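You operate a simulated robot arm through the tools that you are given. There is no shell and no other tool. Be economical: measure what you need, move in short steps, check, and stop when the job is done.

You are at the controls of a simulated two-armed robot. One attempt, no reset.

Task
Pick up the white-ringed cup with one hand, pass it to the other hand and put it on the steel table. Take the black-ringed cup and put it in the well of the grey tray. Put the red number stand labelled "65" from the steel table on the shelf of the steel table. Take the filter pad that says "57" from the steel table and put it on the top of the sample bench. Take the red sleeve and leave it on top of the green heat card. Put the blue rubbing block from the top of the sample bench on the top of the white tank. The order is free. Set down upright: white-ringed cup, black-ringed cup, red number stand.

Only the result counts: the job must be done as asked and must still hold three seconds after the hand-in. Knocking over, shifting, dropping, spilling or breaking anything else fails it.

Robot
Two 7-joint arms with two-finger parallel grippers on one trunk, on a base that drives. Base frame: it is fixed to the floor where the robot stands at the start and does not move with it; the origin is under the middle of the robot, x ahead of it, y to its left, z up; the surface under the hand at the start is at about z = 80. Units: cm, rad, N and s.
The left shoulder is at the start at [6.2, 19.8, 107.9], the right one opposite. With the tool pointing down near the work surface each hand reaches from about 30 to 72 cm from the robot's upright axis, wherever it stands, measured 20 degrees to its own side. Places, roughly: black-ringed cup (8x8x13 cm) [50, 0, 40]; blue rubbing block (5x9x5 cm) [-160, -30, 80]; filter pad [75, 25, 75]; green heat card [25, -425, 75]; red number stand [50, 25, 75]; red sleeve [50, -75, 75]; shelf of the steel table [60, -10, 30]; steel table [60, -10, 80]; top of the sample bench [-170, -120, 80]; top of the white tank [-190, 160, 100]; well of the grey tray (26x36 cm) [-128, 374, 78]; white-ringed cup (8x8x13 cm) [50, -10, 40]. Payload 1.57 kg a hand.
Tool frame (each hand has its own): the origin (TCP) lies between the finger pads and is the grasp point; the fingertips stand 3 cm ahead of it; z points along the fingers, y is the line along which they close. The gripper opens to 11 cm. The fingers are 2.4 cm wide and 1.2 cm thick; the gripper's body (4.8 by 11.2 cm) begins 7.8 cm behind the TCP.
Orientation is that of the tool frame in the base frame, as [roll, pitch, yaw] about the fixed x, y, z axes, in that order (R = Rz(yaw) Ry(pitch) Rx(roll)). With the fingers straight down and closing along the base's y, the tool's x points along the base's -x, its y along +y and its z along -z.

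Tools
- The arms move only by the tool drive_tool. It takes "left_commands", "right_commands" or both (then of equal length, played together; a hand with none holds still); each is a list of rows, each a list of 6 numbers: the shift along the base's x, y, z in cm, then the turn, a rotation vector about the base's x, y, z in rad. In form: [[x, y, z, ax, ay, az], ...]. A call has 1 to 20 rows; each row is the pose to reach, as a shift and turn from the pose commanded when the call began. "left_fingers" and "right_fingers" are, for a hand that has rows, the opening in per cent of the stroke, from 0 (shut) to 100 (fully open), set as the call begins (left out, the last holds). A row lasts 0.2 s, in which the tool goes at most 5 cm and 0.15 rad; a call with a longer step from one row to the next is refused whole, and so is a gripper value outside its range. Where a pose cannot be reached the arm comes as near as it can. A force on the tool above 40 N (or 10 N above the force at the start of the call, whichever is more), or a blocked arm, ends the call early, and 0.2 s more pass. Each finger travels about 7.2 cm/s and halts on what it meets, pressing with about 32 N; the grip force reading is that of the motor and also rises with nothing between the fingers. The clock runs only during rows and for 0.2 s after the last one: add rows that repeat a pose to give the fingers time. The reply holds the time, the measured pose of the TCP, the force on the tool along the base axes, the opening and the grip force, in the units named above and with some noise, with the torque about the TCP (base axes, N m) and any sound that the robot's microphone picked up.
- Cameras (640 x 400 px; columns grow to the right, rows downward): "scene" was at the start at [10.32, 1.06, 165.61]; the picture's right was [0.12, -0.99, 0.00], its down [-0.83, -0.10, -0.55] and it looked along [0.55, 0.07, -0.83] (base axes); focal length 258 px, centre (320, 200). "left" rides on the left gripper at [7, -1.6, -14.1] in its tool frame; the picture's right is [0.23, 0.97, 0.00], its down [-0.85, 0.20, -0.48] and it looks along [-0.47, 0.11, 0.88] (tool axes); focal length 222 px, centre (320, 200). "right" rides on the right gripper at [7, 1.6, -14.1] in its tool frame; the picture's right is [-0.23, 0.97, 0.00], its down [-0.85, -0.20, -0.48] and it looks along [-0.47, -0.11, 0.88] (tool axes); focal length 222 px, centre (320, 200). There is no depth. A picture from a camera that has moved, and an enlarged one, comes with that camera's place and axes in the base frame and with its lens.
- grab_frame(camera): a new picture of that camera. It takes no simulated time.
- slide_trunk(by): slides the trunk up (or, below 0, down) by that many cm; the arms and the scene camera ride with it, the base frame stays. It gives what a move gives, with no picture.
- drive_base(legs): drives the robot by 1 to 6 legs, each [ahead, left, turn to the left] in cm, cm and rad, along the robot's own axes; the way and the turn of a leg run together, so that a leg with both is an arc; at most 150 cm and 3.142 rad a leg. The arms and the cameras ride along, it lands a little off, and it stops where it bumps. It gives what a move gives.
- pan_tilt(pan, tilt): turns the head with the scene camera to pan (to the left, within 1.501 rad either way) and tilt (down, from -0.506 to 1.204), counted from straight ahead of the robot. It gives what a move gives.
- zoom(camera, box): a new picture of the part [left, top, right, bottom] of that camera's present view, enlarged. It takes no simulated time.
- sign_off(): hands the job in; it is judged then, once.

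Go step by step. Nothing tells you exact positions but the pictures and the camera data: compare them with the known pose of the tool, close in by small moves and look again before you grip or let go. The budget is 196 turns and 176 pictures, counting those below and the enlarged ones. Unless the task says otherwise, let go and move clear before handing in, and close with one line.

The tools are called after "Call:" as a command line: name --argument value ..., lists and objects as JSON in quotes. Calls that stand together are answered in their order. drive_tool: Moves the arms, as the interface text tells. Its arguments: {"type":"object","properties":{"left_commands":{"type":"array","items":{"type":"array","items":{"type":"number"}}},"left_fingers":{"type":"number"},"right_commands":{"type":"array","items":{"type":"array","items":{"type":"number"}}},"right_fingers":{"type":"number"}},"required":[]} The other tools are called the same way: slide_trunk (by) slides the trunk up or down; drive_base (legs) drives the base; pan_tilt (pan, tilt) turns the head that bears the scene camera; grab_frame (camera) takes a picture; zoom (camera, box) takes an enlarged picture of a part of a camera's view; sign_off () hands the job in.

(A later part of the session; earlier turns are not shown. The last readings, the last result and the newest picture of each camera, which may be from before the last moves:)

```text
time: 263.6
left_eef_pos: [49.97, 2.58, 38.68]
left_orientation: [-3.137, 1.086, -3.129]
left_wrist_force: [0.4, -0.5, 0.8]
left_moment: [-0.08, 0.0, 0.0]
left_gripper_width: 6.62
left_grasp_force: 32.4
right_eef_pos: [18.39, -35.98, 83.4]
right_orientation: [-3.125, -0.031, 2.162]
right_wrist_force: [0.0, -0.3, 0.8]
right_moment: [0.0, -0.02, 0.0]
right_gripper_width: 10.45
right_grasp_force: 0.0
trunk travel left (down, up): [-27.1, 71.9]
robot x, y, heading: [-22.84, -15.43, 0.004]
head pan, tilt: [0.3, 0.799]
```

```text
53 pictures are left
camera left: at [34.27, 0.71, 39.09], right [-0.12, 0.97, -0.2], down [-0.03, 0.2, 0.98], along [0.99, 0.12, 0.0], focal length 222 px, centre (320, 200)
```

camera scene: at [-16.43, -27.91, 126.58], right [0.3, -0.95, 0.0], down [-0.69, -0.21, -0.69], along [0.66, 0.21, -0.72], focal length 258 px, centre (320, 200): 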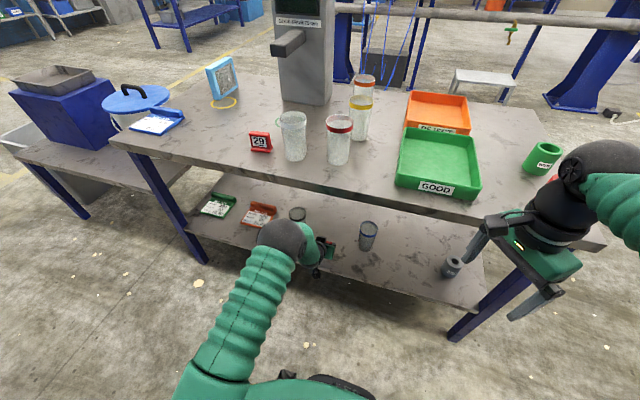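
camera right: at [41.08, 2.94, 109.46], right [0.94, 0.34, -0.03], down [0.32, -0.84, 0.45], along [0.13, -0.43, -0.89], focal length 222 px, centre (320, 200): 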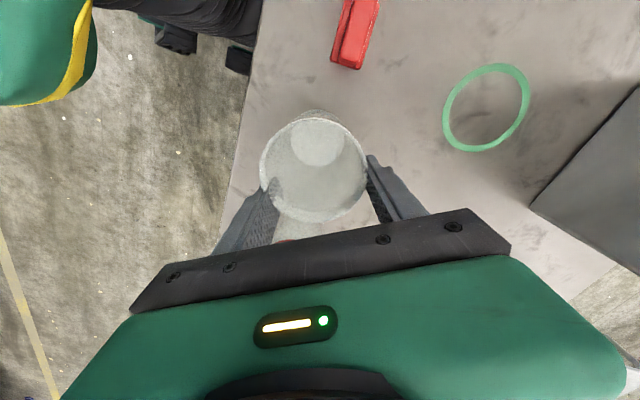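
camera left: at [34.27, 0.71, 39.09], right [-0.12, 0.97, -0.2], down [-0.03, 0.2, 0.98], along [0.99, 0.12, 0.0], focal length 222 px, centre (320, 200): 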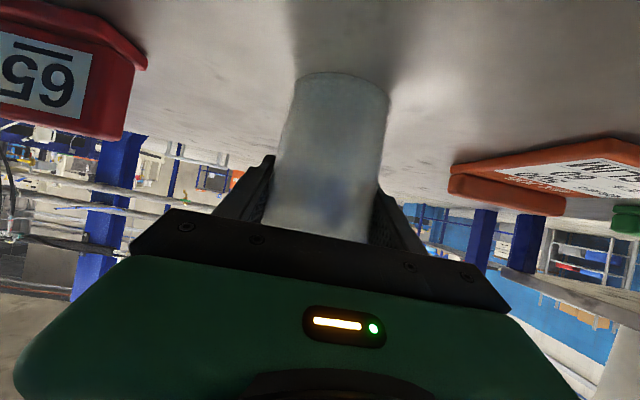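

The black-ringed cup is gripped. Lift, back out, raise the trunk, turn left and drive toward the grey tray to look at it.

Call:
drive_tool --left_commands '[[0, 0, 1, 0, 0, 0], [0, 0, 2.5, 0, 0, 0], [0, 0, 4, 0, 0, 0]]'

Call:
drive_base --legs '[[-48, 0, 0]]'

Call:
slide_trunk --by 40

Call:
slide_trunk --by 12

Call:
drive_base --legs '[[0, 0, 1.571], [145, 0, 0]]'

Call:
pan_tilt --pan 0.25 --tilt 0.35

Call:
grab_frame --camera "scene"

```text
time: 264.4
left_eef_pos: [50.21, 2.53, 42.48]
left_orientation: [-3.137, 1.083, -3.128]
left_wrist_force: [0.9, 0.2, 0.2]
left_moment: [-0.02, -0.01, 0.0]
left_gripper_width: 6.63
left_grasp_force: 31.9
right_eef_pos: [18.36, -35.75, 83.47]
right_orientation: [-3.126, -0.032, 2.159]
right_wrist_force: [-0.4, 0.7, 1.0]
right_moment: [0.01, 0.0, -0.02]
right_gripper_width: 10.46
right_grasp_force: 0.1
trunk travel left (down, up): [-27.1, 71.9]
robot x, y, heading: [-22.61, -14.79, 0.002]
head pan, tilt: [0.3, 0.799]
```

```text
time: 267.3
left_eef_pos: [1.31, 2.33, 42.5]
left_orientation: [-3.138, 1.085, -3.131]
left_wrist_force: [-0.6, 0.5, -1.6]
left_moment: [-0.02, -0.01, 0.01]
left_gripper_width: 6.42
left_grasp_force: 31.7
right_eef_pos: [-30.71, -35.91, 83.36]
right_orientation: [-3.126, -0.031, 2.159]
right_wrist_force: [0.1, 0.4, -0.3]
right_moment: [-0.01, 0.0, -0.01]
right_gripper_width: 10.44
right_grasp_force: 0.0
trunk travel left (down, up): [-27.1, 71.9]
robot x, y, heading: [-71.48, -14.9, 0.004]
head pan, tilt: [0.3, 0.799]
```

```text
time: 271.2
left_eef_pos: [1.23, 2.42, 82.61]
left_orientation: [-3.138, 1.086, -3.131]
left_wrist_force: [-0.2, 0.4, -0.3]
left_moment: [0.02, -0.01, 0.0]
left_gripper_width: 6.4
left_grasp_force: 32.2
right_eef_pos: [-30.7, -35.98, 123.57]
right_orientation: [-3.124, -0.033, 2.159]
right_wrist_force: [-0.3, -0.3, -0.2]
right_moment: [-0.04, -0.03, 0.01]
right_gripper_width: 10.44
right_grasp_force: 0.0
trunk travel left (down, up): [-67.1, 31.9]
robot x, y, heading: [-71.36, -15.03, -0.005]
head pan, tilt: [0.3, 0.799]
```

```text
time: 272.7
left_eef_pos: [1.17, 2.24, 94.49]
left_orientation: [-3.138, 1.086, -3.13]
left_wrist_force: [0.6, -0.5, -0.7]
left_moment: [-0.01, -0.02, -0.01]
left_gripper_width: 6.37
left_grasp_force: 31.6
right_eef_pos: [-30.59, -36.11, 135.53]
right_orientation: [-3.125, -0.034, 2.161]
right_wrist_force: [-0.4, 0.4, 0.7]
right_moment: [0.01, 0.0, -0.01]
right_gripper_width: 10.46
right_grasp_force: 0.1
trunk travel left (down, up): [-79.1, 19.9]
robot x, y, heading: [-71.7, -15.07, -0.001]
head pan, tilt: [0.3, 0.799]
```

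```text
time: 283.6
left_eef_pos: [-75.7, 204.44, 94.62]
left_orientation: [-3.14, 1.088, -1.622]
left_wrist_force: [-0.5, -0.4, -0.9]
left_moment: [-0.02, -0.02, 0.0]
left_gripper_width: 6.38
left_grasp_force: 31.4
right_eef_pos: [-39.44, 170.23, 135.38]
right_orientation: [-3.125, -0.034, -2.613]
right_wrist_force: [0.1, 0.5, 0.6]
right_moment: [-0.01, 0.0, -0.02]
right_gripper_width: 10.48
right_grasp_force: 0.1
trunk travel left (down, up): [-79.1, 19.9]
robot x, y, heading: [-63.15, 130.65, 1.509]
head pan, tilt: [0.3, 0.799]
```

```text
time: 284.5
left_eef_pos: [-75.78, 204.3, 94.71]
left_orientation: [-3.139, 1.089, -1.622]
left_wrist_force: [-0.4, 0.3, -0.6]
left_moment: [0.01, -0.02, 0.0]
left_gripper_width: 6.39
left_grasp_force: 31.6
right_eef_pos: [-39.42, 170.21, 135.46]
right_orientation: [-3.125, -0.032, -2.614]
right_wrist_force: [0.5, 0.0, 0.1]
right_moment: [0.01, -0.05, 0.02]
right_gripper_width: 10.47
right_grasp_force: 0.0
trunk travel left (down, up): [-79.1, 19.9]
robot x, y, heading: [-63.32, 130.63, 1.507]
head pan, tilt: [0.25, 0.351]
```

```text
52 pictures are left
camera scene: at [-64.39, 143.34, 182.55], right [0.98, 0.19, 0.0], down [0.06, -0.34, -0.94], along [-0.17, 0.92, -0.35], focal length 258 px, centre (320, 200)
```

scene: 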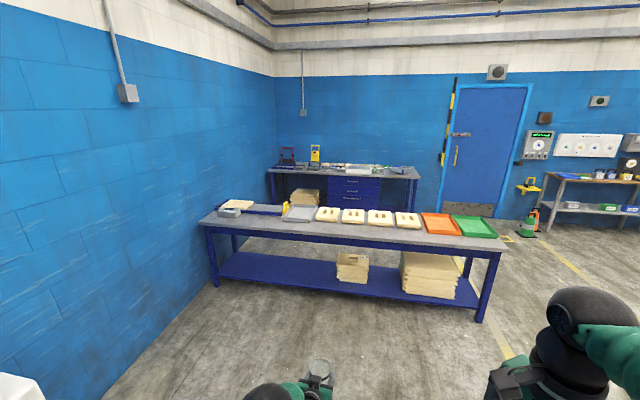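

Call:
zoom --camera "scene" --box '[180, 190, 520, 330]'

Call:
grab_frame --camera "left"

```text
1.88 times, centred on (350, 260) of scene
camera zoom: at [-64.39, 143.34, 182.55], right [0.98, 0.19, 0.0], down [0.06, -0.34, -0.94], along [-0.17, 0.92, -0.35], focal length 486 px, centre (264, 87)
```

zoom: 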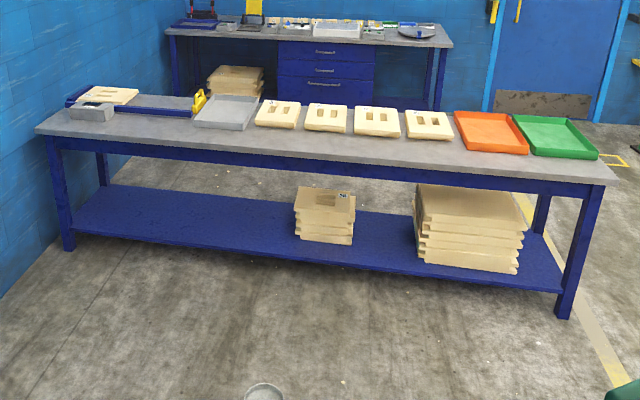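

```text
50 pictures are left
camera left: at [-75.07, 188.5, 95.07], right [-0.98, -0.05, -0.2], down [-0.2, -0.02, 0.98], along [-0.05, 1.0, 0.0], focal length 222 px, centre (320, 200)
```

left: 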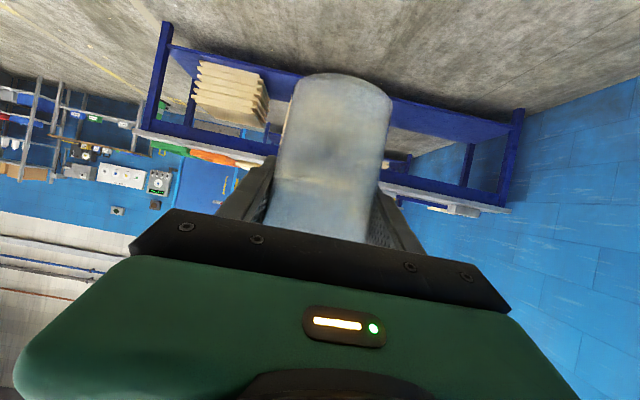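

The grey tray is at about (-128, 375) on the bench (front edge y ≈ 348). Drive there in stages, clear of the white tank.

Call:
drive_base --legs '[[0, 0, 0.064], [110, 0, 0], [0, 47, 0], [42, 0, 0]]'

Call:
pan_tilt --pan 0.2 --tilt 0.8

Call:
grab_frame --camera "scene"

```text
time: 295.2
left_eef_pos: [-125.49, 356.61, 94.74]
left_orientation: [-3.133, 1.089, -1.562]
left_wrist_force: [-0.4, -0.2, -0.8]
left_moment: [0.01, -0.03, -0.01]
left_gripper_width: 6.38
left_grasp_force: 32.1
right_eef_pos: [-87.58, 324.37, 135.71]
right_orientation: [-3.127, -0.028, -2.563]
right_wrist_force: [0.0, 0.1, -0.3]
right_moment: [0.01, -0.01, 0.01]
right_gripper_width: 10.45
right_grasp_force: 0.0
trunk travel left (down, up): [-79.1, 19.9]
robot x, y, heading: [-108.62, 283.99, 1.563]
head pan, tilt: [0.25, 0.351]
```

```text
time: 296.1
left_eef_pos: [-125.35, 356.73, 94.72]
left_orientation: [-3.137, 1.086, -1.568]
left_wrist_force: [0.3, 0.6, -1.0]
left_moment: [0.01, -0.02, 0.02]
left_gripper_width: 6.39
left_grasp_force: 31.8
right_eef_pos: [-87.23, 324.54, 135.59]
right_orientation: [-3.124, -0.032, -2.562]
right_wrist_force: [-0.1, 0.1, 0.4]
right_moment: [0.01, 0.01, -0.03]
right_gripper_width: 10.44
right_grasp_force: 0.1
trunk travel left (down, up): [-79.1, 19.9]
robot x, y, heading: [-108.45, 283.86, 1.557]
head pan, tilt: [0.201, 0.799]
```

```text
49 pictures are left
camera scene: at [-110.09, 295.35, 178.59], right [0.98, 0.19, 0.0], down [0.14, -0.71, -0.7], along [-0.13, 0.68, -0.72], focal length 258 px, centre (320, 200)
```

scene: 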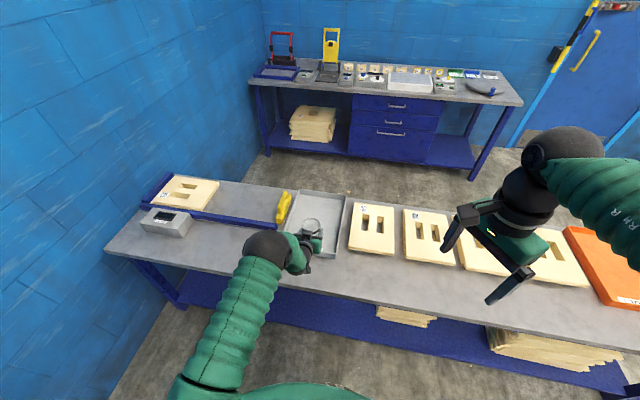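

Call:
drive_base --legs '[[18.5, 2, 0]]'

Call:
slide_trunk --by -5

Call:
zoom --camera "scene" --box '[220, 160, 440, 330]'

Call:
grab_frame --camera "left"

```text
time: 297.6
left_eef_pos: [-126.93, 374.8, 95.09]
left_orientation: [-3.141, 1.091, -1.572]
left_wrist_force: [-0.6, -0.8, 0.0]
left_moment: [-0.01, -0.01, 0.02]
left_gripper_width: 6.37
left_grasp_force: 31.9
right_eef_pos: [-88.83, 342.71, 135.81]
right_orientation: [-3.13, -0.03, -2.563]
right_wrist_force: [-0.3, 0.6, -0.8]
right_moment: [0.02, 0.0, -0.03]
right_gripper_width: 10.45
right_grasp_force: 0.0
trunk travel left (down, up): [-79.1, 19.9]
robot x, y, heading: [-110.37, 302.77, 1.561]
head pan, tilt: [0.201, 0.799]
```

```text
time: 298.6
left_eef_pos: [-126.9, 375.2, 89.78]
left_orientation: [-3.138, 1.09, -1.57]
left_wrist_force: [-0.7, -0.5, -0.7]
left_moment: [-0.03, -0.01, 0.04]
left_gripper_width: 6.38
left_grasp_force: 32.0
right_eef_pos: [-89.01, 343.01, 130.61]
right_orientation: [-3.126, -0.032, -2.561]
right_wrist_force: [-1.6, -0.3, 0.0]
right_moment: [0.0, -0.02, 0.0]
right_gripper_width: 10.44
right_grasp_force: 0.1
trunk travel left (down, up): [-74.1, 24.9]
robot x, y, heading: [-110.54, 302.26, 1.567]
head pan, tilt: [0.201, 0.799]
```

```text
2.35 times, centred on (330, 245) of scene
camera zoom: at [-111.7, 313.92, 173.59], right [0.98, 0.19, 0.0], down [0.14, -0.71, -0.69], along [-0.13, 0.68, -0.72], focal length 608 px, centre (296, 94)
```

zoom: 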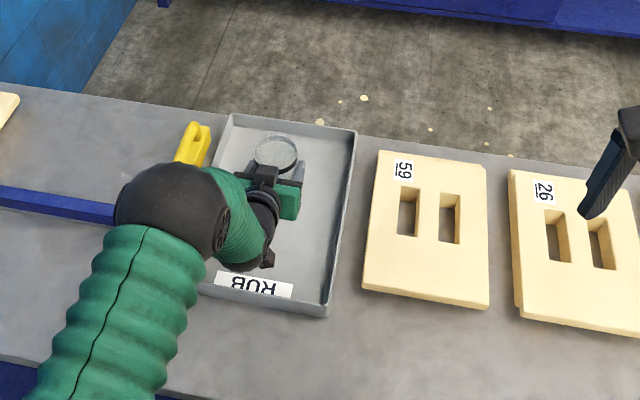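

```text
47 pictures are left
camera left: at [-125.47, 359.31, 90.15], right [-0.97, -0.1, -0.2], down [-0.2, -0.03, 0.98], along [-0.11, 0.99, 0.01], focal length 222 px, centre (320, 200)
```

left: 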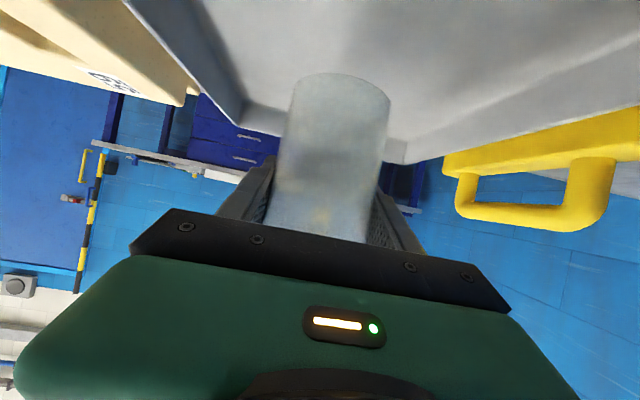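

Call:
drive_tool --left_commands '[[0, 0, -1, 0, 0, 0], [0, 0, -2, 0, 0, 0], [0, 0, -2.6, 0, 0, 0], [0, 0, -3, 0, 0, 0]]'

Call:
drive_tool --left_commands '[[0, 0, -0.3, 0, 0, 0], [0, 0, -0.6, 0, 0, 0], [0, 0, -0.9, 0, 0, 0], [0, 0, -1.1, 0, 0, 0]]'

```text
time: 299.6
left_eef_pos: [-127.03, 375.13, 86.87]
left_orientation: [-3.138, 1.089, -1.569]
left_wrist_force: [-0.5, -0.7, -1.1]
left_moment: [0.05, 0.03, -0.01]
left_gripper_width: 6.38
left_grasp_force: 31.5
right_eef_pos: [-88.99, 342.99, 130.62]
right_orientation: [-3.125, -0.03, -2.564]
right_wrist_force: [-0.4, 0.0, 0.2]
right_moment: [-0.04, -0.01, -0.03]
right_gripper_width: 10.46
right_grasp_force: 0.1
trunk travel left (down, up): [-74.1, 24.9]
robot x, y, heading: [-110.27, 301.97, 1.563]
head pan, tilt: [0.201, 0.799]
```

```text
time: 300.6
left_eef_pos: [-127.1, 375.1, 85.85]
left_orientation: [-3.138, 1.09, -1.569]
left_wrist_force: [0.4, 0.7, -0.7]
left_moment: [-0.03, 0.02, 0.0]
left_gripper_width: 6.38
left_grasp_force: 32.0
right_eef_pos: [-88.92, 342.91, 130.52]
right_orientation: [-3.125, -0.032, -2.561]
right_wrist_force: [-0.1, -0.1, -0.2]
right_moment: [0.01, 0.02, 0.02]
right_gripper_width: 10.43
right_grasp_force: 0.0
trunk travel left (down, up): [-74.1, 24.9]
robot x, y, heading: [-110.21, 302.21, 1.563]
head pan, tilt: [0.201, 0.799]
```

Call:
drive_tool --left_commands '[[0, 0, -0.3, 0, 0, 0], [0, 0, -0.6, 0, 0, 0], [0, 0, -0.9, 0, 0, 0], [0, 0, -1.2, 0, 0, 0]]'

Call:
drive_tool --left_commands '[[0, 0, -0.3, 0, 0, 0], [0, 0, -0.6, 0, 0, 0]]'

Call:
grab_frame --camera "left"

```text
time: 301.6
left_eef_pos: [-127.03, 375.15, 84.99]
left_orientation: [-3.139, 1.1, -1.57]
left_wrist_force: [-3.1, 1.5, 19.0]
left_moment: [-0.75, -0.03, -0.14]
left_gripper_width: 6.38
left_grasp_force: 31.8
right_eef_pos: [-89.06, 342.58, 130.66]
right_orientation: [-3.13, -0.031, -2.56]
right_wrist_force: [0.8, -0.1, -0.4]
right_moment: [0.03, -0.02, 0.01]
right_gripper_width: 10.45
right_grasp_force: 0.2
trunk travel left (down, up): [-74.1, 24.9]
robot x, y, heading: [-110.64, 302.45, 1.562]
head pan, tilt: [0.201, 0.799]
```

```text
time: 302.1
left_eef_pos: [-127.06, 375.02, 84.29]
left_orientation: [-3.136, 1.095, -1.57]
left_wrist_force: [-3.3, 2.4, 22.1]
left_moment: [-0.23, -0.01, -0.06]
left_gripper_width: 6.37
left_grasp_force: 32.1
right_eef_pos: [-88.97, 342.54, 130.71]
right_orientation: [-3.13, -0.029, -2.56]
right_wrist_force: [0.0, -0.4, -0.2]
right_moment: [0.03, 0.01, 0.01]
right_gripper_width: 10.45
right_grasp_force: 0.0
trunk travel left (down, up): [-74.1, 24.9]
robot x, y, heading: [-110.48, 302.36, 1.569]
head pan, tilt: [0.201, 0.799]
```

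```text
46 pictures are left
camera left: at [-125.52, 359.25, 84.47], right [-0.97, -0.1, -0.2], down [-0.2, -0.03, 0.98], along [-0.11, 0.99, 0.01], focal length 222 px, centre (320, 200)
```

left: 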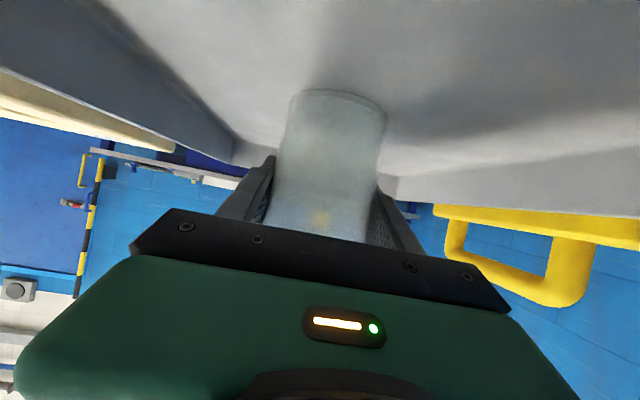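

Call:
drive_tool --left_commands '[[0, 0, 0.5, 0, 0, 0], [0, 0, 0.5, 0, 0, 0], [0, 0, 0.5, 0, 0, 0], [0, 0, 0.5, 0, 0, 0]]' --left_fingers 100

Call:
drive_tool --left_commands '[[0, -1, 1, 0, 0, 0], [0, -3, 2, 0, 0, 0], [0, -6, 3, 0, 0, 0], [0, -9, 4.5, 0, 0, 0], [0, -12, 6, 0, 0, 0], [0, -15, 8, 0, 0, 0]]'

Call:
grab_frame --camera "left"

Call:
zoom --camera "scene" --box '[220, 160, 440, 330]'

```text
time: 303.1
left_eef_pos: [-127.05, 375.05, 84.44]
left_orientation: [-3.138, 1.089, -1.57]
left_wrist_force: [0.5, 0.4, 0.1]
left_moment: [0.02, 0.01, 0.0]
left_gripper_width: 11.0
left_grasp_force: 0.1
right_eef_pos: [-88.99, 342.94, 130.64]
right_orientation: [-3.126, -0.031, -2.561]
right_wrist_force: [0.0, -0.2, 0.7]
right_moment: [0.0, 0.02, -0.01]
right_gripper_width: 10.46
right_grasp_force: 0.0
trunk travel left (down, up): [-74.1, 24.9]
robot x, y, heading: [-110.31, 302.74, 1.562]
head pan, tilt: [0.201, 0.799]
```

```text
time: 304.6
left_eef_pos: [-127.04, 359.98, 92.68]
left_orientation: [-3.136, 1.091, -1.569]
left_wrist_force: [-0.5, -0.2, 0.4]
left_moment: [-0.02, 0.01, 0.0]
left_gripper_width: 11.02
left_grasp_force: 0.1
right_eef_pos: [-89.05, 342.69, 130.7]
right_orientation: [-3.127, -0.03, -2.561]
right_wrist_force: [-0.6, 0.7, -0.2]
right_moment: [-0.01, -0.01, 0.0]
right_gripper_width: 10.46
right_grasp_force: 0.1
trunk travel left (down, up): [-74.1, 24.9]
robot x, y, heading: [-110.5, 302.22, 1.559]
head pan, tilt: [0.201, 0.799]
```

```text
45 pictures are left
camera left: at [-125.57, 344.19, 92.93], right [-0.97, -0.1, -0.2], down [-0.2, -0.03, 0.98], along [-0.11, 0.99, 0.01], focal length 222 px, centre (320, 200)
```

left: 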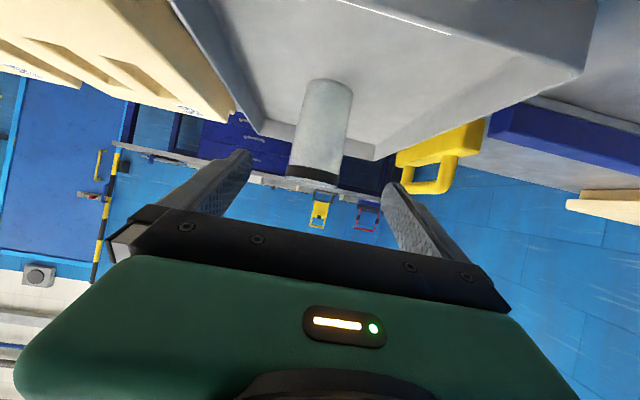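

```text
2.35 times, centred on (330, 245) of scene
camera zoom: at [-111.71, 313.57, 173.61], right [0.98, 0.19, 0.0], down [0.14, -0.7, -0.7], along [-0.13, 0.68, -0.72], focal length 608 px, centre (296, 94)
```

zoom: 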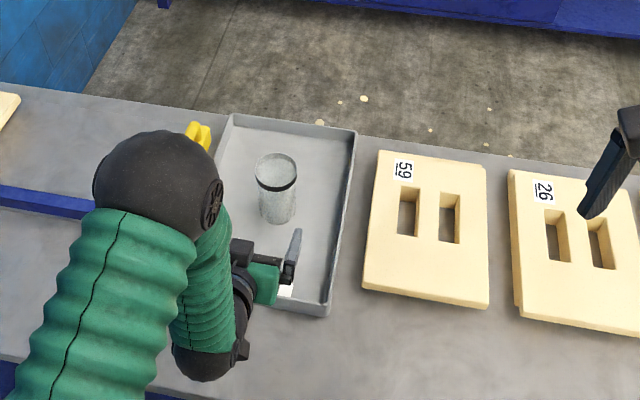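

The black-ringed cup stands in the tray. Now for the red sleeve: back away, fold the left hand to fingers-down, and drive back to the right end of the steel table.

Call:
drive_base --legs '[[-60, 0, 0]]'

Call:
drive_tool --left_commands '[[0, -1.3, 0, -0.14, 0, 0], [0, -3, 0, -0.28, 0, 0], [0, -4.8, 0, -0.42, 0, 0], [0, -7, 0, -0.56, 0, 0], [0, -9.4, 0, -0.7, 0, 0], [0, -12, 0, -0.84, 0, 0], [0, -14.5, 1, -0.98, 0, 0], [0, -16, 2, -1.09, 0, 0]]'

Call:
drive_base --legs '[[0, -45, 0], [0, 0, -3.135], [140, 0, 0], [140, 0, 0]]'

```text
time: 307.9
left_eef_pos: [-127.48, 300.9, 92.52]
left_orientation: [-3.14, 1.09, -1.579]
left_wrist_force: [-0.8, -0.2, -0.4]
left_moment: [-0.02, -0.01, 0.0]
left_gripper_width: 10.99
left_grasp_force: 0.0
right_eef_pos: [-89.37, 283.24, 130.63]
right_orientation: [-3.126, -0.032, -2.571]
right_wrist_force: [1.0, 0.8, 0.0]
right_moment: [-0.02, 0.0, 0.01]
right_gripper_width: 10.43
right_grasp_force: 0.1
trunk travel left (down, up): [-74.1, 24.9]
robot x, y, heading: [-110.99, 242.93, 1.554]
head pan, tilt: [0.201, 0.799]
```

```text
time: 309.7
left_eef_pos: [-127.4, 284.5, 94.58]
left_orientation: [-3.132, -0.001, -1.574]
left_wrist_force: [-0.4, 0.8, -0.2]
left_moment: [0.0, 0.01, -0.02]
left_gripper_width: 11.0
left_grasp_force: 0.0
right_eef_pos: [-89.47, 283.05, 130.73]
right_orientation: [-3.127, -0.03, -2.572]
right_wrist_force: [-0.8, 0.4, -0.1]
right_moment: [-0.03, 0.0, 0.01]
right_gripper_width: 10.46
right_grasp_force: 0.1
trunk travel left (down, up): [-74.1, 24.9]
robot x, y, heading: [-111.32, 242.99, 1.554]
head pan, tilt: [0.201, 0.799]
```

```text
time: 333.1
left_eef_pos: [-66.36, -80.95, 94.75]
left_orientation: [-3.131, 0.003, 1.529]
left_wrist_force: [-0.3, 0.3, 0.3]
left_moment: [0.04, 0.0, 0.0]
left_gripper_width: 10.99
left_grasp_force: 0.1
right_eef_pos: [-104.1, -77.83, 130.74]
right_orientation: [-3.127, -0.031, 0.531]
right_wrist_force: [-0.4, -0.2, -0.1]
right_moment: [-0.02, -0.04, 0.02]
right_gripper_width: 10.47
right_grasp_force: 0.2
trunk travel left (down, up): [-74.1, 24.9]
robot x, y, heading: [-80.74, -38.39, -1.628]
head pan, tilt: [0.201, 0.799]
```

Before turning to the table, one look ahead from here toward the heat card's area.

Call:
pan_tilt --pan 0.3 --tilt 0.35

Call:
grab_frame --camera "scene"

```text
time: 333.9
left_eef_pos: [-66.25, -80.91, 94.68]
left_orientation: [-3.131, 0.003, 1.528]
left_wrist_force: [-0.2, -0.1, -0.5]
left_moment: [0.0, -0.01, 0.01]
left_gripper_width: 11.03
left_grasp_force: 0.1
right_eef_pos: [-104.2, -77.88, 130.78]
right_orientation: [-3.128, -0.029, 0.532]
right_wrist_force: [0.3, 0.3, -0.4]
right_moment: [0.03, 0.0, 0.0]
right_gripper_width: 10.46
right_grasp_force: 0.0
trunk travel left (down, up): [-74.1, 24.9]
robot x, y, heading: [-80.91, -38.7, -1.626]
head pan, tilt: [0.3, 0.351]
```

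```text
43 pictures are left
camera scene: at [-78.86, -50.92, 177.55], right [-0.97, -0.24, 0.0], down [-0.08, 0.34, -0.94], along [0.23, -0.91, -0.35], focal length 258 px, centre (320, 200)
```

scene: 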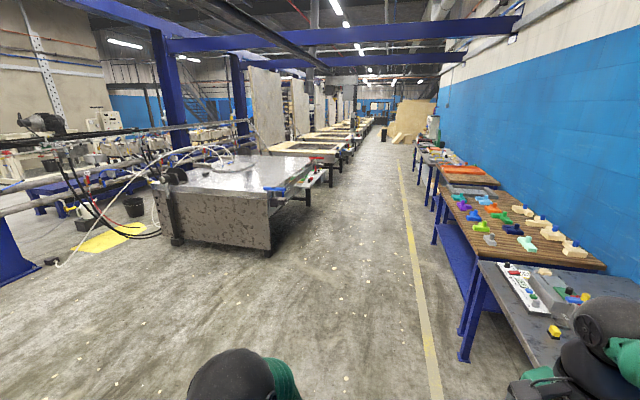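

Call:
zoom --camera "scene" --box '[220, 130, 380, 220]'

```text
4.00 times, centred on (300, 175) of scene
camera zoom: at [-78.86, -50.92, 177.55], right [-0.97, -0.24, 0.0], down [-0.08, 0.34, -0.94], along [0.23, -0.91, -0.35], focal length 1033 px, centre (400, 300)
```

zoom: 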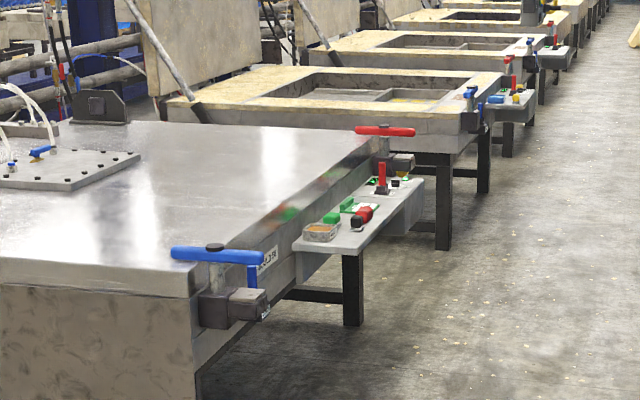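

Call:
drive_base --legs '[[52, 0, 0], [0, 0, 1.626], [55, 0, 0]]'

Call:
pan_tilt --pan 0.3 --tilt 0.9

Call:
grab_frame --camera "scene"

Call:
grab_frame --camera "left"

```text
time: 343.6
left_eef_pos: [11.28, -75.28, 94.65]
left_orientation: [-3.13, 0.004, 3.137]
left_wrist_force: [-0.7, 0.4, 0.0]
left_moment: [-0.04, 0.01, 0.02]
left_gripper_width: 10.98
left_grasp_force: 0.0
right_eef_pos: [9.72, -113.26, 130.77]
right_orientation: [-3.129, -0.029, 2.139]
right_wrist_force: [-0.2, 0.3, 0.5]
right_moment: [0.03, 0.03, -0.06]
right_gripper_width: 10.46
right_grasp_force: 0.0
trunk travel left (down, up): [-74.1, 24.9]
robot x, y, heading: [-30.16, -91.39, -0.016]
head pan, tilt: [0.3, 0.351]
```

```text
time: 344.6
left_eef_pos: [11.44, -75.28, 94.65]
left_orientation: [-3.133, 0.0, 3.136]
left_wrist_force: [-0.7, -0.9, 0.5]
left_moment: [0.02, -0.02, 0.0]
left_gripper_width: 11.03
left_grasp_force: 0.1
right_eef_pos: [9.95, -113.14, 130.78]
right_orientation: [-3.127, -0.03, 2.138]
right_wrist_force: [-0.5, 0.4, -0.5]
right_moment: [0.0, -0.01, 0.01]
right_gripper_width: 10.47
right_grasp_force: 0.1
trunk travel left (down, up): [-74.1, 24.9]
robot x, y, heading: [-30.37, -91.28, -0.023]
head pan, tilt: [0.3, 0.901]
```

```text
41 pictures are left
camera scene: at [-19.55, -89.34, 172.82], right [0.28, -0.96, 0.0], down [-0.75, -0.22, -0.62], along [0.6, 0.17, -0.78], focal length 258 px, centre (320, 200)
```

scene: 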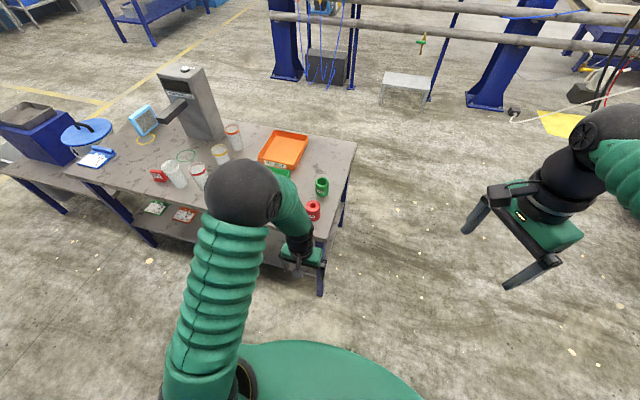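

```text
40 pictures are left
camera left: at [4.34, -76.71, 108.73], right [-0.22, 0.97, -0.01], down [0.85, 0.2, 0.48], along [0.47, 0.1, -0.88], focal length 222 px, centre (320, 200)
```

left: 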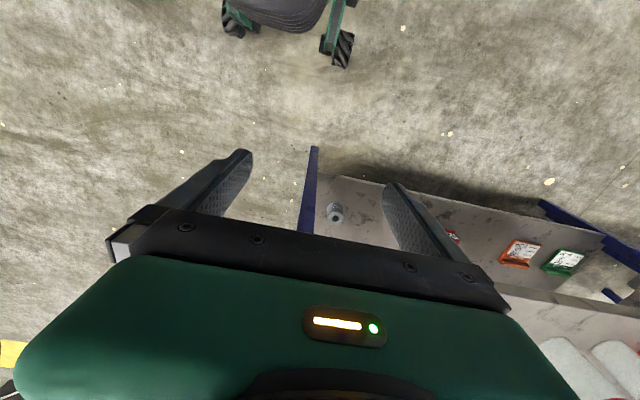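

Call:
zoom --camera "scene" --box '[260, 150, 380, 250]'

```text
4.00 times, centred on (320, 200) of scene
camera zoom: at [-19.55, -89.34, 172.82], right [0.28, -0.96, 0.0], down [-0.75, -0.22, -0.62], along [0.6, 0.17, -0.78], focal length 1033 px, centre (320, 200)
```

zoom: 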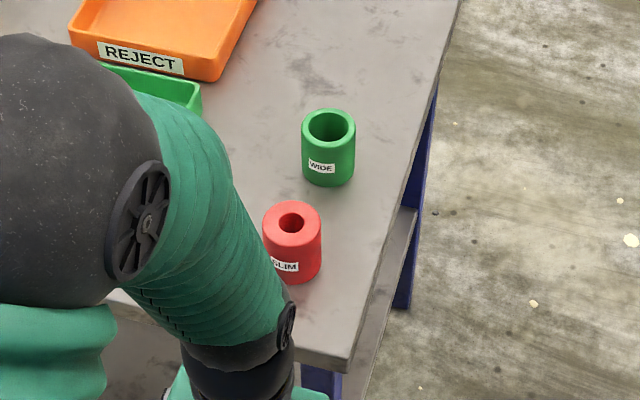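

Call:
drive_base --legs '[[27, 4, 0]]'

Call:
grab_frame --camera "left"

```text
time: 346.5
left_eef_pos: [38.28, -71.69, 94.81]
left_orientation: [-3.132, 0.005, 3.139]
left_wrist_force: [0.4, 0.6, 0.0]
left_moment: [0.0, -0.01, 0.01]
left_gripper_width: 10.99
left_grasp_force: 0.0
right_eef_pos: [36.71, -109.77, 130.78]
right_orientation: [-3.128, -0.028, 2.142]
right_wrist_force: [-0.2, -0.1, 0.4]
right_moment: [0.01, -0.01, 0.01]
right_gripper_width: 10.44
right_grasp_force: 0.0
trunk travel left (down, up): [-74.1, 24.9]
robot x, y, heading: [-3.12, -88.12, -0.02]
head pan, tilt: [0.3, 0.901]
```

```text
38 pictures are left
camera left: at [31.15, -73.29, 108.82], right [-0.23, 0.97, -0.01], down [0.85, 0.2, 0.48], along [0.47, 0.1, -0.88], focal length 222 px, centre (320, 200)
```

left: 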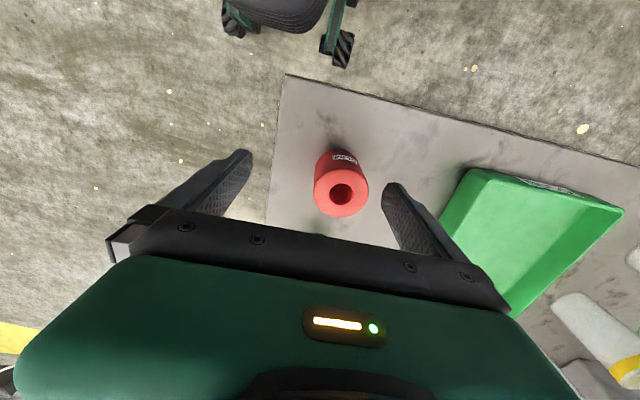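

Call:
drive_tool --left_commands '[[1.5, 1.5, -2, 0, 0, 0], [2.8, 2.9, -4, 0, 0, 0], [2.8, 2.9, -7, 0, 0, 0], [2.8, 2.9, -10, 0, 0, 0]]'

Call:
grab_frame --camera "left"

Call:
drive_tool --left_commands '[[0, 0, 0, 0, 0, 0], [0, 0, 0, 0, 0, 0], [0, 0, 0, 0, 0, 0], [0, 0, 0, 0, 0, 0], [0, 0, 0, 0, 0, 0]]' --left_fingers 0

```text
time: 347.5
left_eef_pos: [41.24, -68.73, 84.59]
left_orientation: [-3.132, 0.004, 3.14]
left_wrist_force: [0.5, -0.6, -0.5]
left_moment: [0.0, 0.02, 0.01]
left_gripper_width: 11.0
left_grasp_force: 0.1
right_eef_pos: [37.11, -109.62, 130.64]
right_orientation: [-3.127, -0.028, 2.141]
right_wrist_force: [-0.2, 0.4, -0.2]
right_moment: [0.02, 0.0, 0.03]
right_gripper_width: 10.48
right_grasp_force: 0.1
trunk travel left (down, up): [-74.1, 24.9]
robot x, y, heading: [-3.44, -88.07, -0.018]
head pan, tilt: [0.3, 0.901]
```

```text
37 pictures are left
camera left: at [34.16, -70.28, 98.77], right [-0.23, 0.97, -0.01], down [0.85, 0.2, 0.48], along [0.47, 0.1, -0.88], focal length 222 px, centre (320, 200)
```

left: 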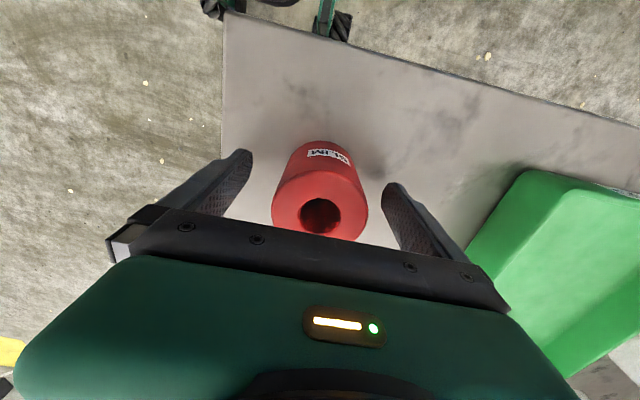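

```text
time: 348.7
left_eef_pos: [41.2, -68.6, 84.69]
left_orientation: [-3.132, 0.003, 3.14]
left_wrist_force: [-0.1, 1.2, 2.3]
left_moment: [0.17, 0.03, 0.0]
left_gripper_width: 6.11
left_grasp_force: 31.8
right_eef_pos: [37.0, -109.61, 130.78]
right_orientation: [-3.128, -0.028, 2.145]
right_wrist_force: [0.4, 0.2, -1.4]
right_moment: [0.02, 0.0, 0.02]
right_gripper_width: 10.46
right_grasp_force: 0.1
trunk travel left (down, up): [-74.1, 24.9]
robot x, y, heading: [-3.42, -87.84, -0.02]
head pan, tilt: [0.3, 0.901]
```

The red sleeve is gripped. Lift, back out and drive along the aisle to the heat card.

Call:
drive_tool --left_commands '[[0, 0, 1, 0, 0, 0], [0, 0, 5, 0, 0, 0], [0, 0, 10, 0, 0, 0], [0, 0, 14, 0, 0, 0]]'

Call:
drive_base --legs '[[-52, 0, 0.02], [0, -150, 0], [0, -150, 0]]'

Call:
pan_tilt --pan -0.2 --tilt 0.7

Call:
grab_frame --camera "scene"

```text
time: 349.7
left_eef_pos: [40.94, -68.75, 98.79]
left_orientation: [-3.131, 0.0, 3.141]
left_wrist_force: [0.2, 0.4, -1.5]
left_moment: [-0.03, 0.02, 0.0]
left_gripper_width: 6.09
left_grasp_force: 32.2
right_eef_pos: [36.85, -109.67, 130.76]
right_orientation: [-3.129, -0.029, 2.143]
right_wrist_force: [0.5, -0.1, 0.5]
right_moment: [0.02, -0.02, 0.0]
right_gripper_width: 10.44
right_grasp_force: 0.1
trunk travel left (down, up): [-74.1, 24.9]
robot x, y, heading: [-3.22, -88.21, -0.012]
head pan, tilt: [0.3, 0.901]
```

```text
time: 366.9
left_eef_pos: [-1.72, -365.57, 98.73]
left_orientation: [-3.128, 0.006, -3.07]
left_wrist_force: [0.3, 0.2, -1.2]
left_moment: [-0.03, 0.0, 0.02]
left_gripper_width: 6.11
left_grasp_force: 31.6
right_eef_pos: [-2.93, -406.74, 130.75]
right_orientation: [-3.128, -0.027, 2.216]
right_wrist_force: [0.5, 0.5, -1.0]
right_moment: [0.02, -0.02, 0.03]
right_gripper_width: 10.48
right_grasp_force: 0.1
trunk travel left (down, up): [-74.1, 24.9]
robot x, y, heading: [-44.64, -388.6, 0.056]
head pan, tilt: [0.3, 0.901]
```

```text
time: 367.8
left_eef_pos: [-1.81, -365.62, 98.76]
left_orientation: [-3.131, 0.003, -3.069]
left_wrist_force: [0.4, 0.0, -1.5]
left_moment: [0.0, 0.0, -0.04]
left_gripper_width: 6.1
left_grasp_force: 32.2
right_eef_pos: [-2.85, -406.98, 130.85]
right_orientation: [-3.129, -0.028, 2.218]
right_wrist_force: [-0.6, 0.7, -1.4]
right_moment: [0.0, 0.04, 0.0]
right_gripper_width: 10.44
right_grasp_force: 0.1
trunk travel left (down, up): [-74.1, 24.9]
robot x, y, heading: [-44.22, -388.9, 0.061]
head pan, tilt: [-0.201, 0.7]
```

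```text
36 pictures are left
camera scene: at [-32.68, -389.25, 174.42], right [-0.14, -0.99, 0.0], down [-0.64, 0.09, -0.76], along [0.76, -0.11, -0.65], focal length 258 px, centre (320, 200)
```

scene: 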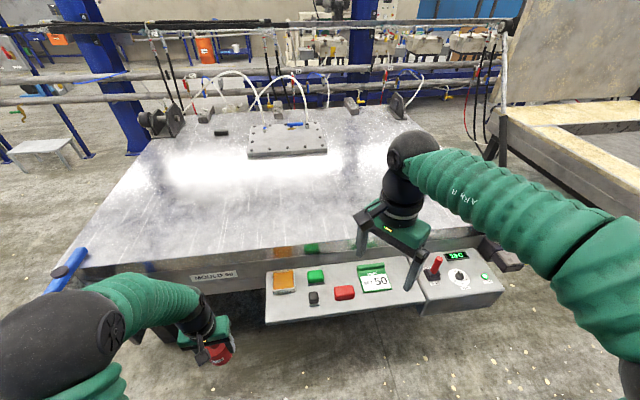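

Call:
zoom --camera "scene" --box '[250, 230, 510, 340]'

```text
2.46 times, centred on (380, 285) of scene
camera zoom: at [-32.68, -389.25, 174.42], right [-0.14, -0.99, 0.0], down [-0.64, 0.09, -0.76], along [0.76, -0.11, -0.65], focal length 636 px, centre (172, -9)
```

zoom: 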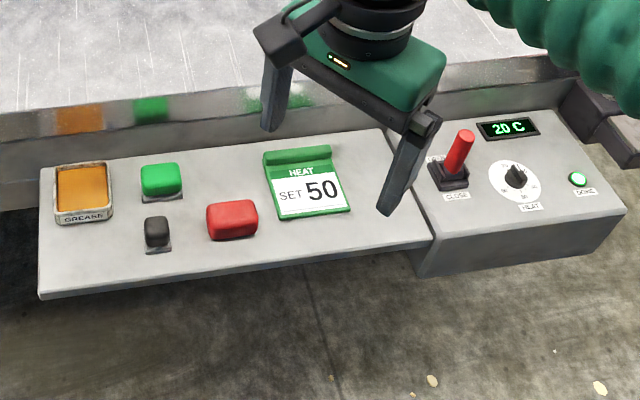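

The heat card ("SET 50") lies at about (25.5, -421) with its ridge at the far side. I'll line up the left hand with it.

Call:
drive_base --legs '[[0, 0, -0.061], [0, -53, 0], [19, 0, 0]]'

Call:
pan_tilt --pan 0.25 --tilt 0.9

Call:
grab_frame --camera "scene"

Call:
grab_frame --camera "left"

```text
time: 372.5
left_eef_pos: [18.27, -421.87, 99.14]
left_orientation: [-3.136, 0.007, -3.13]
left_wrist_force: [0.1, 0.1, -0.7]
left_moment: [0.03, 0.0, -0.01]
left_gripper_width: 6.14
left_grasp_force: 32.7
right_eef_pos: [14.29, -463.01, 130.85]
right_orientation: [-3.134, -0.029, 2.158]
right_wrist_force: [-0.5, -0.7, -1.1]
right_moment: [0.03, -0.01, -0.01]
right_gripper_width: 10.45
right_grasp_force: 0.0
trunk travel left (down, up): [-74.1, 24.9]
robot x, y, heading: [-25.82, -441.55, -0.002]
head pan, tilt: [-0.201, 0.7]
```

```text
time: 373.4
left_eef_pos: [18.35, -421.69, 98.79]
left_orientation: [-3.132, 0.002, -3.129]
left_wrist_force: [-0.2, -0.1, -1.2]
left_moment: [0.0, -0.02, -0.01]
left_gripper_width: 6.1
left_grasp_force: 32.3
right_eef_pos: [14.98, -462.76, 130.72]
right_orientation: [-3.128, -0.029, 2.157]
right_wrist_force: [-0.2, -0.5, 0.1]
right_moment: [0.04, 0.03, 0.0]
right_gripper_width: 10.48
right_grasp_force: 0.0
trunk travel left (down, up): [-74.1, 24.9]
robot x, y, heading: [-25.51, -441.34, -0.007]
head pan, tilt: [0.25, 0.901]
```

```text
34 pictures are left
camera scene: at [-14.59, -439.88, 172.8], right [0.24, -0.97, 0.0], down [-0.76, -0.19, -0.62], along [0.6, 0.15, -0.79], focal length 258 px, centre (320, 200)
```

scene: 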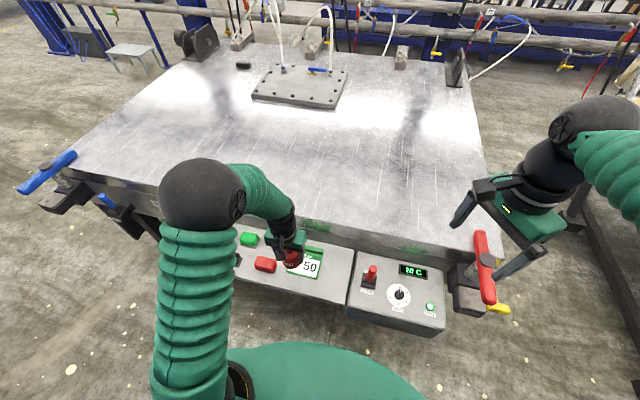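

```text
33 pictures are left
camera left: at [11.41, -423.38, 112.88], right [-0.24, 0.97, -0.01], down [0.85, 0.21, 0.48], along [0.47, 0.11, -0.88], focal length 222 px, centre (320, 200)
```

left: 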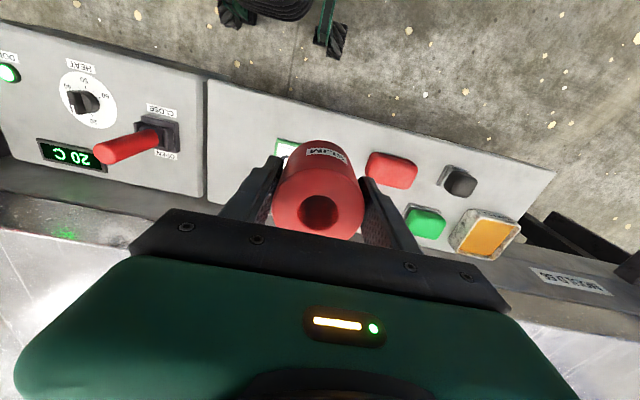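

Call:
zoom --camera "scene" --box '[220, 210, 380, 310]'

```text
4.00 times, centred on (300, 260) of scene
camera zoom: at [-14.59, -439.88, 172.8], right [0.24, -0.97, 0.0], down [-0.76, -0.19, -0.62], along [0.6, 0.15, -0.79], focal length 1033 px, centre (400, -40)
```

zoom: 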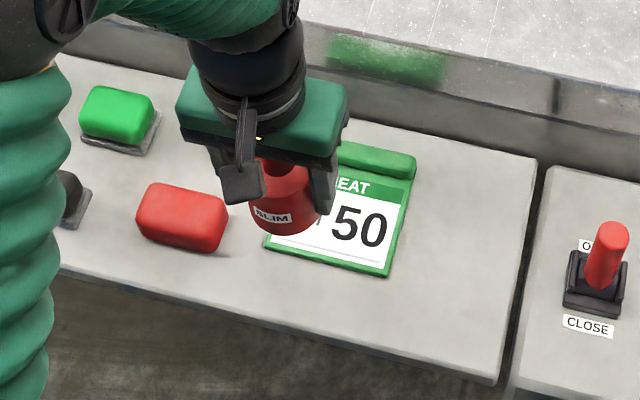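

Call:
drive_tool --left_commands '[[3, -0.7, -1, 0, 0, 0], [6, -1.3, -3, 0, 0, 0], [7.6, -1.5, -6, 0, 0, 0], [7.6, -1.5, -10, 0, 0, 0], [7.6, -1.5, -14, 0, 0, 0]]'

Call:
zoom --camera "scene" --box '[220, 210, 380, 310]'

```text
time: 374.6
left_eef_pos: [26.04, -423.13, 84.58]
left_orientation: [-3.131, 0.004, -3.132]
left_wrist_force: [0.1, 0.4, -1.8]
left_moment: [-0.02, -0.01, 0.04]
left_gripper_width: 6.11
left_grasp_force: 32.8
right_eef_pos: [14.91, -462.5, 130.78]
right_orientation: [-3.128, -0.028, 2.158]
right_wrist_force: [0.8, -0.8, -0.3]
right_moment: [0.01, -0.06, 0.03]
right_gripper_width: 10.47
right_grasp_force: 0.0
trunk travel left (down, up): [-74.1, 24.9]
robot x, y, heading: [-25.35, -441.71, -0.0]
head pan, tilt: [0.25, 0.901]
```

```text
4.00 times, centred on (300, 260) of scene
camera zoom: at [-14.46, -439.56, 172.79], right [0.24, -0.97, 0.0], down [-0.76, -0.19, -0.62], along [0.6, 0.15, -0.79], focal length 1033 px, centre (400, -40)
```

zoom: 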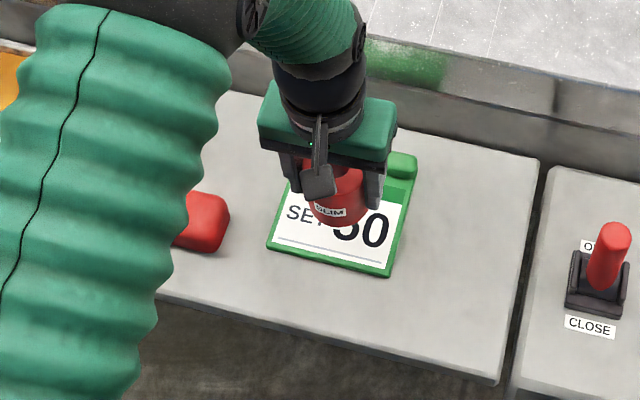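

Call:
drive_tool --left_commands '[[0.4, 0, -1, 0, 0, 0], [0.8, 0, -2, 0, 0, 0], [0.8, 0, -3, 0, 0, 0], [0.8, 0, -3.4, 0, 0, 0]]'

Call:
drive_tool --left_commands '[[0, 0, -0.3, 0, 0, 0], [0, 0, -0.6, 0, 0, 0], [0, 0, -0.9, 0, 0, 0], [0, 0, -1.2, 0, 0, 0]]'

Call:
zoom --camera "scene" --box '[220, 210, 380, 310]'

```text
time: 375.6
left_eef_pos: [26.93, -423.1, 81.41]
left_orientation: [-3.131, 0.004, -3.129]
left_wrist_force: [0.0, 0.2, -2.0]
left_moment: [0.0, 0.02, -0.02]
left_gripper_width: 6.12
left_grasp_force: 32.1
right_eef_pos: [14.92, -462.61, 130.86]
right_orientation: [-3.131, -0.03, 2.157]
right_wrist_force: [-0.2, -0.4, -0.7]
right_moment: [0.0, -0.03, -0.03]
right_gripper_width: 10.45
right_grasp_force: 0.0
trunk travel left (down, up): [-74.1, 24.9]
robot x, y, heading: [-25.44, -441.18, 0.001]
head pan, tilt: [0.25, 0.901]
```

```text
time: 376.6
left_eef_pos: [26.84, -423.09, 80.18]
left_orientation: [-3.133, 0.004, -3.13]
left_wrist_force: [-0.2, -1.6, -1.6]
left_moment: [0.0, 0.01, 0.0]
left_gripper_width: 6.1
left_grasp_force: 32.0
right_eef_pos: [14.85, -462.65, 130.86]
right_orientation: [-3.129, -0.028, 2.157]
right_wrist_force: [0.0, 0.5, -0.4]
right_moment: [0.01, 0.03, -0.01]
right_gripper_width: 10.45
right_grasp_force: 0.0
trunk travel left (down, up): [-74.1, 24.9]
robot x, y, heading: [-25.4, -441.46, -0.004]
head pan, tilt: [0.25, 0.901]
```

```text
4.00 times, centred on (300, 260) of scene
camera zoom: at [-14.67, -439.62, 172.8], right [0.24, -0.97, 0.0], down [-0.76, -0.19, -0.62], along [0.6, 0.15, -0.79], focal length 1033 px, centre (400, -40)
```

zoom: 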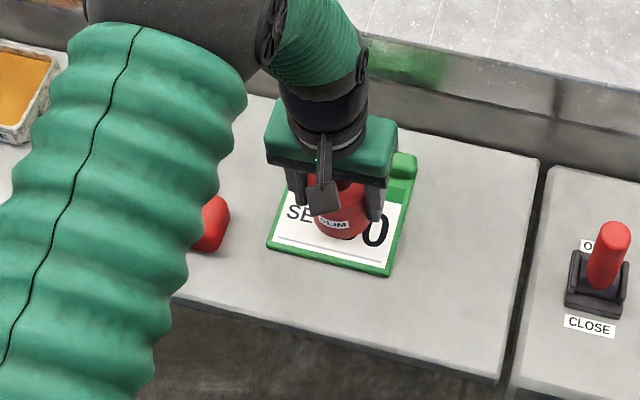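

Call:
drive_tool --left_commands '[[0, 0, -0.3, 0, 0, 0], [0, 0, -0.6, 0, 0, 0], [0, 0, -0.9, 0, 0, 0]]'

Call:
drive_tool --left_commands '[[0, 0, -0.3, 0, 0, 0], [0, 0, -0.6, 0, 0, 0]]'

```text
time: 377.4
left_eef_pos: [26.78, -423.02, 79.44]
left_orientation: [-3.131, 0.005, -3.129]
left_wrist_force: [-0.4, -0.4, -1.8]
left_moment: [0.05, 0.04, 0.01]
left_gripper_width: 6.13
left_grasp_force: 31.7
right_eef_pos: [14.79, -462.66, 130.84]
right_orientation: [-3.128, -0.027, 2.158]
right_wrist_force: [-0.2, -0.5, 0.6]
right_moment: [0.01, 0.04, 0.01]
right_gripper_width: 10.46
right_grasp_force: 0.1
trunk travel left (down, up): [-74.1, 24.9]
robot x, y, heading: [-25.54, -441.62, -0.004]
head pan, tilt: [0.25, 0.901]
```

```text
time: 378.0
left_eef_pos: [26.82, -423.01, 78.69]
left_orientation: [-3.13, 0.005, -3.13]
left_wrist_force: [-0.1, 0.1, -1.2]
left_moment: [0.0, 0.04, 0.05]
left_gripper_width: 6.11
left_grasp_force: 32.4
right_eef_pos: [14.81, -462.61, 130.8]
right_orientation: [-3.128, -0.027, 2.156]
right_wrist_force: [-0.4, 0.3, -0.1]
right_moment: [-0.01, 0.03, -0.01]
right_gripper_width: 10.46
right_grasp_force: 0.0
trunk travel left (down, up): [-74.1, 24.9]
robot x, y, heading: [-25.71, -441.57, -0.003]
head pan, tilt: [0.25, 0.901]
```

Call:
drive_tool --left_commands '[[0.2, 0, -0.3, 0, 0, 0], [0.3, 0, -0.6, 0, 0, 0], [0.3, 0, -0.9, 0, 0, 0]]'

Call:
drive_tool --left_commands '[[0, 0, -0.3, 0, 0, 0], [0, 0, -0.6, 0, 0, 0]]'

Call:
zoom --camera "scene" --box '[220, 210, 380, 310]'

```text
time: 378.8
left_eef_pos: [26.98, -423.21, 78.24]
left_orientation: [-3.133, 0.008, -3.129]
left_wrist_force: [-1.3, 2.8, 23.6]
left_moment: [0.73, -0.11, 0.03]
left_gripper_width: 6.17
left_grasp_force: 31.5
right_eef_pos: [14.52, -462.67, 130.98]
right_orientation: [-3.13, -0.027, 2.158]
right_wrist_force: [-0.3, 0.3, 0.3]
right_moment: [-0.02, 0.02, 0.02]
right_gripper_width: 10.44
right_grasp_force: 0.1
trunk travel left (down, up): [-74.1, 24.9]
robot x, y, heading: [-25.68, -441.68, -0.002]
head pan, tilt: [0.25, 0.901]
```

```text
time: 379.4
left_eef_pos: [27.13, -423.03, 77.28]
left_orientation: [-3.135, 0.006, -3.13]
left_wrist_force: [1.9, 3.8, 23.0]
left_moment: [0.8, -0.17, 0.0]
left_gripper_width: 6.16
left_grasp_force: 32.1
right_eef_pos: [14.54, -462.66, 130.94]
right_orientation: [-3.132, -0.028, 2.157]
right_wrist_force: [-0.6, -0.6, 0.0]
right_moment: [0.0, -0.02, 0.0]
right_gripper_width: 10.45
right_grasp_force: 0.1
trunk travel left (down, up): [-74.1, 24.9]
robot x, y, heading: [-25.66, -441.38, -0.002]
head pan, tilt: [0.25, 0.901]
```

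```text
4.00 times, centred on (300, 260) of scene
camera zoom: at [-15.16, -439.75, 172.85], right [0.24, -0.97, 0.0], down [-0.76, -0.19, -0.62], along [0.6, 0.15, -0.78], focal length 1033 px, centre (400, -40)
```

zoom: 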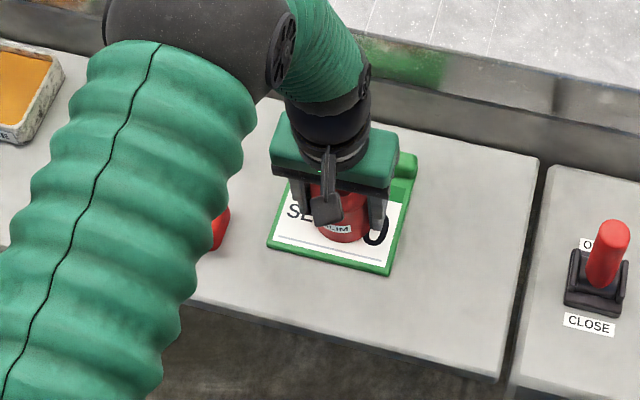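

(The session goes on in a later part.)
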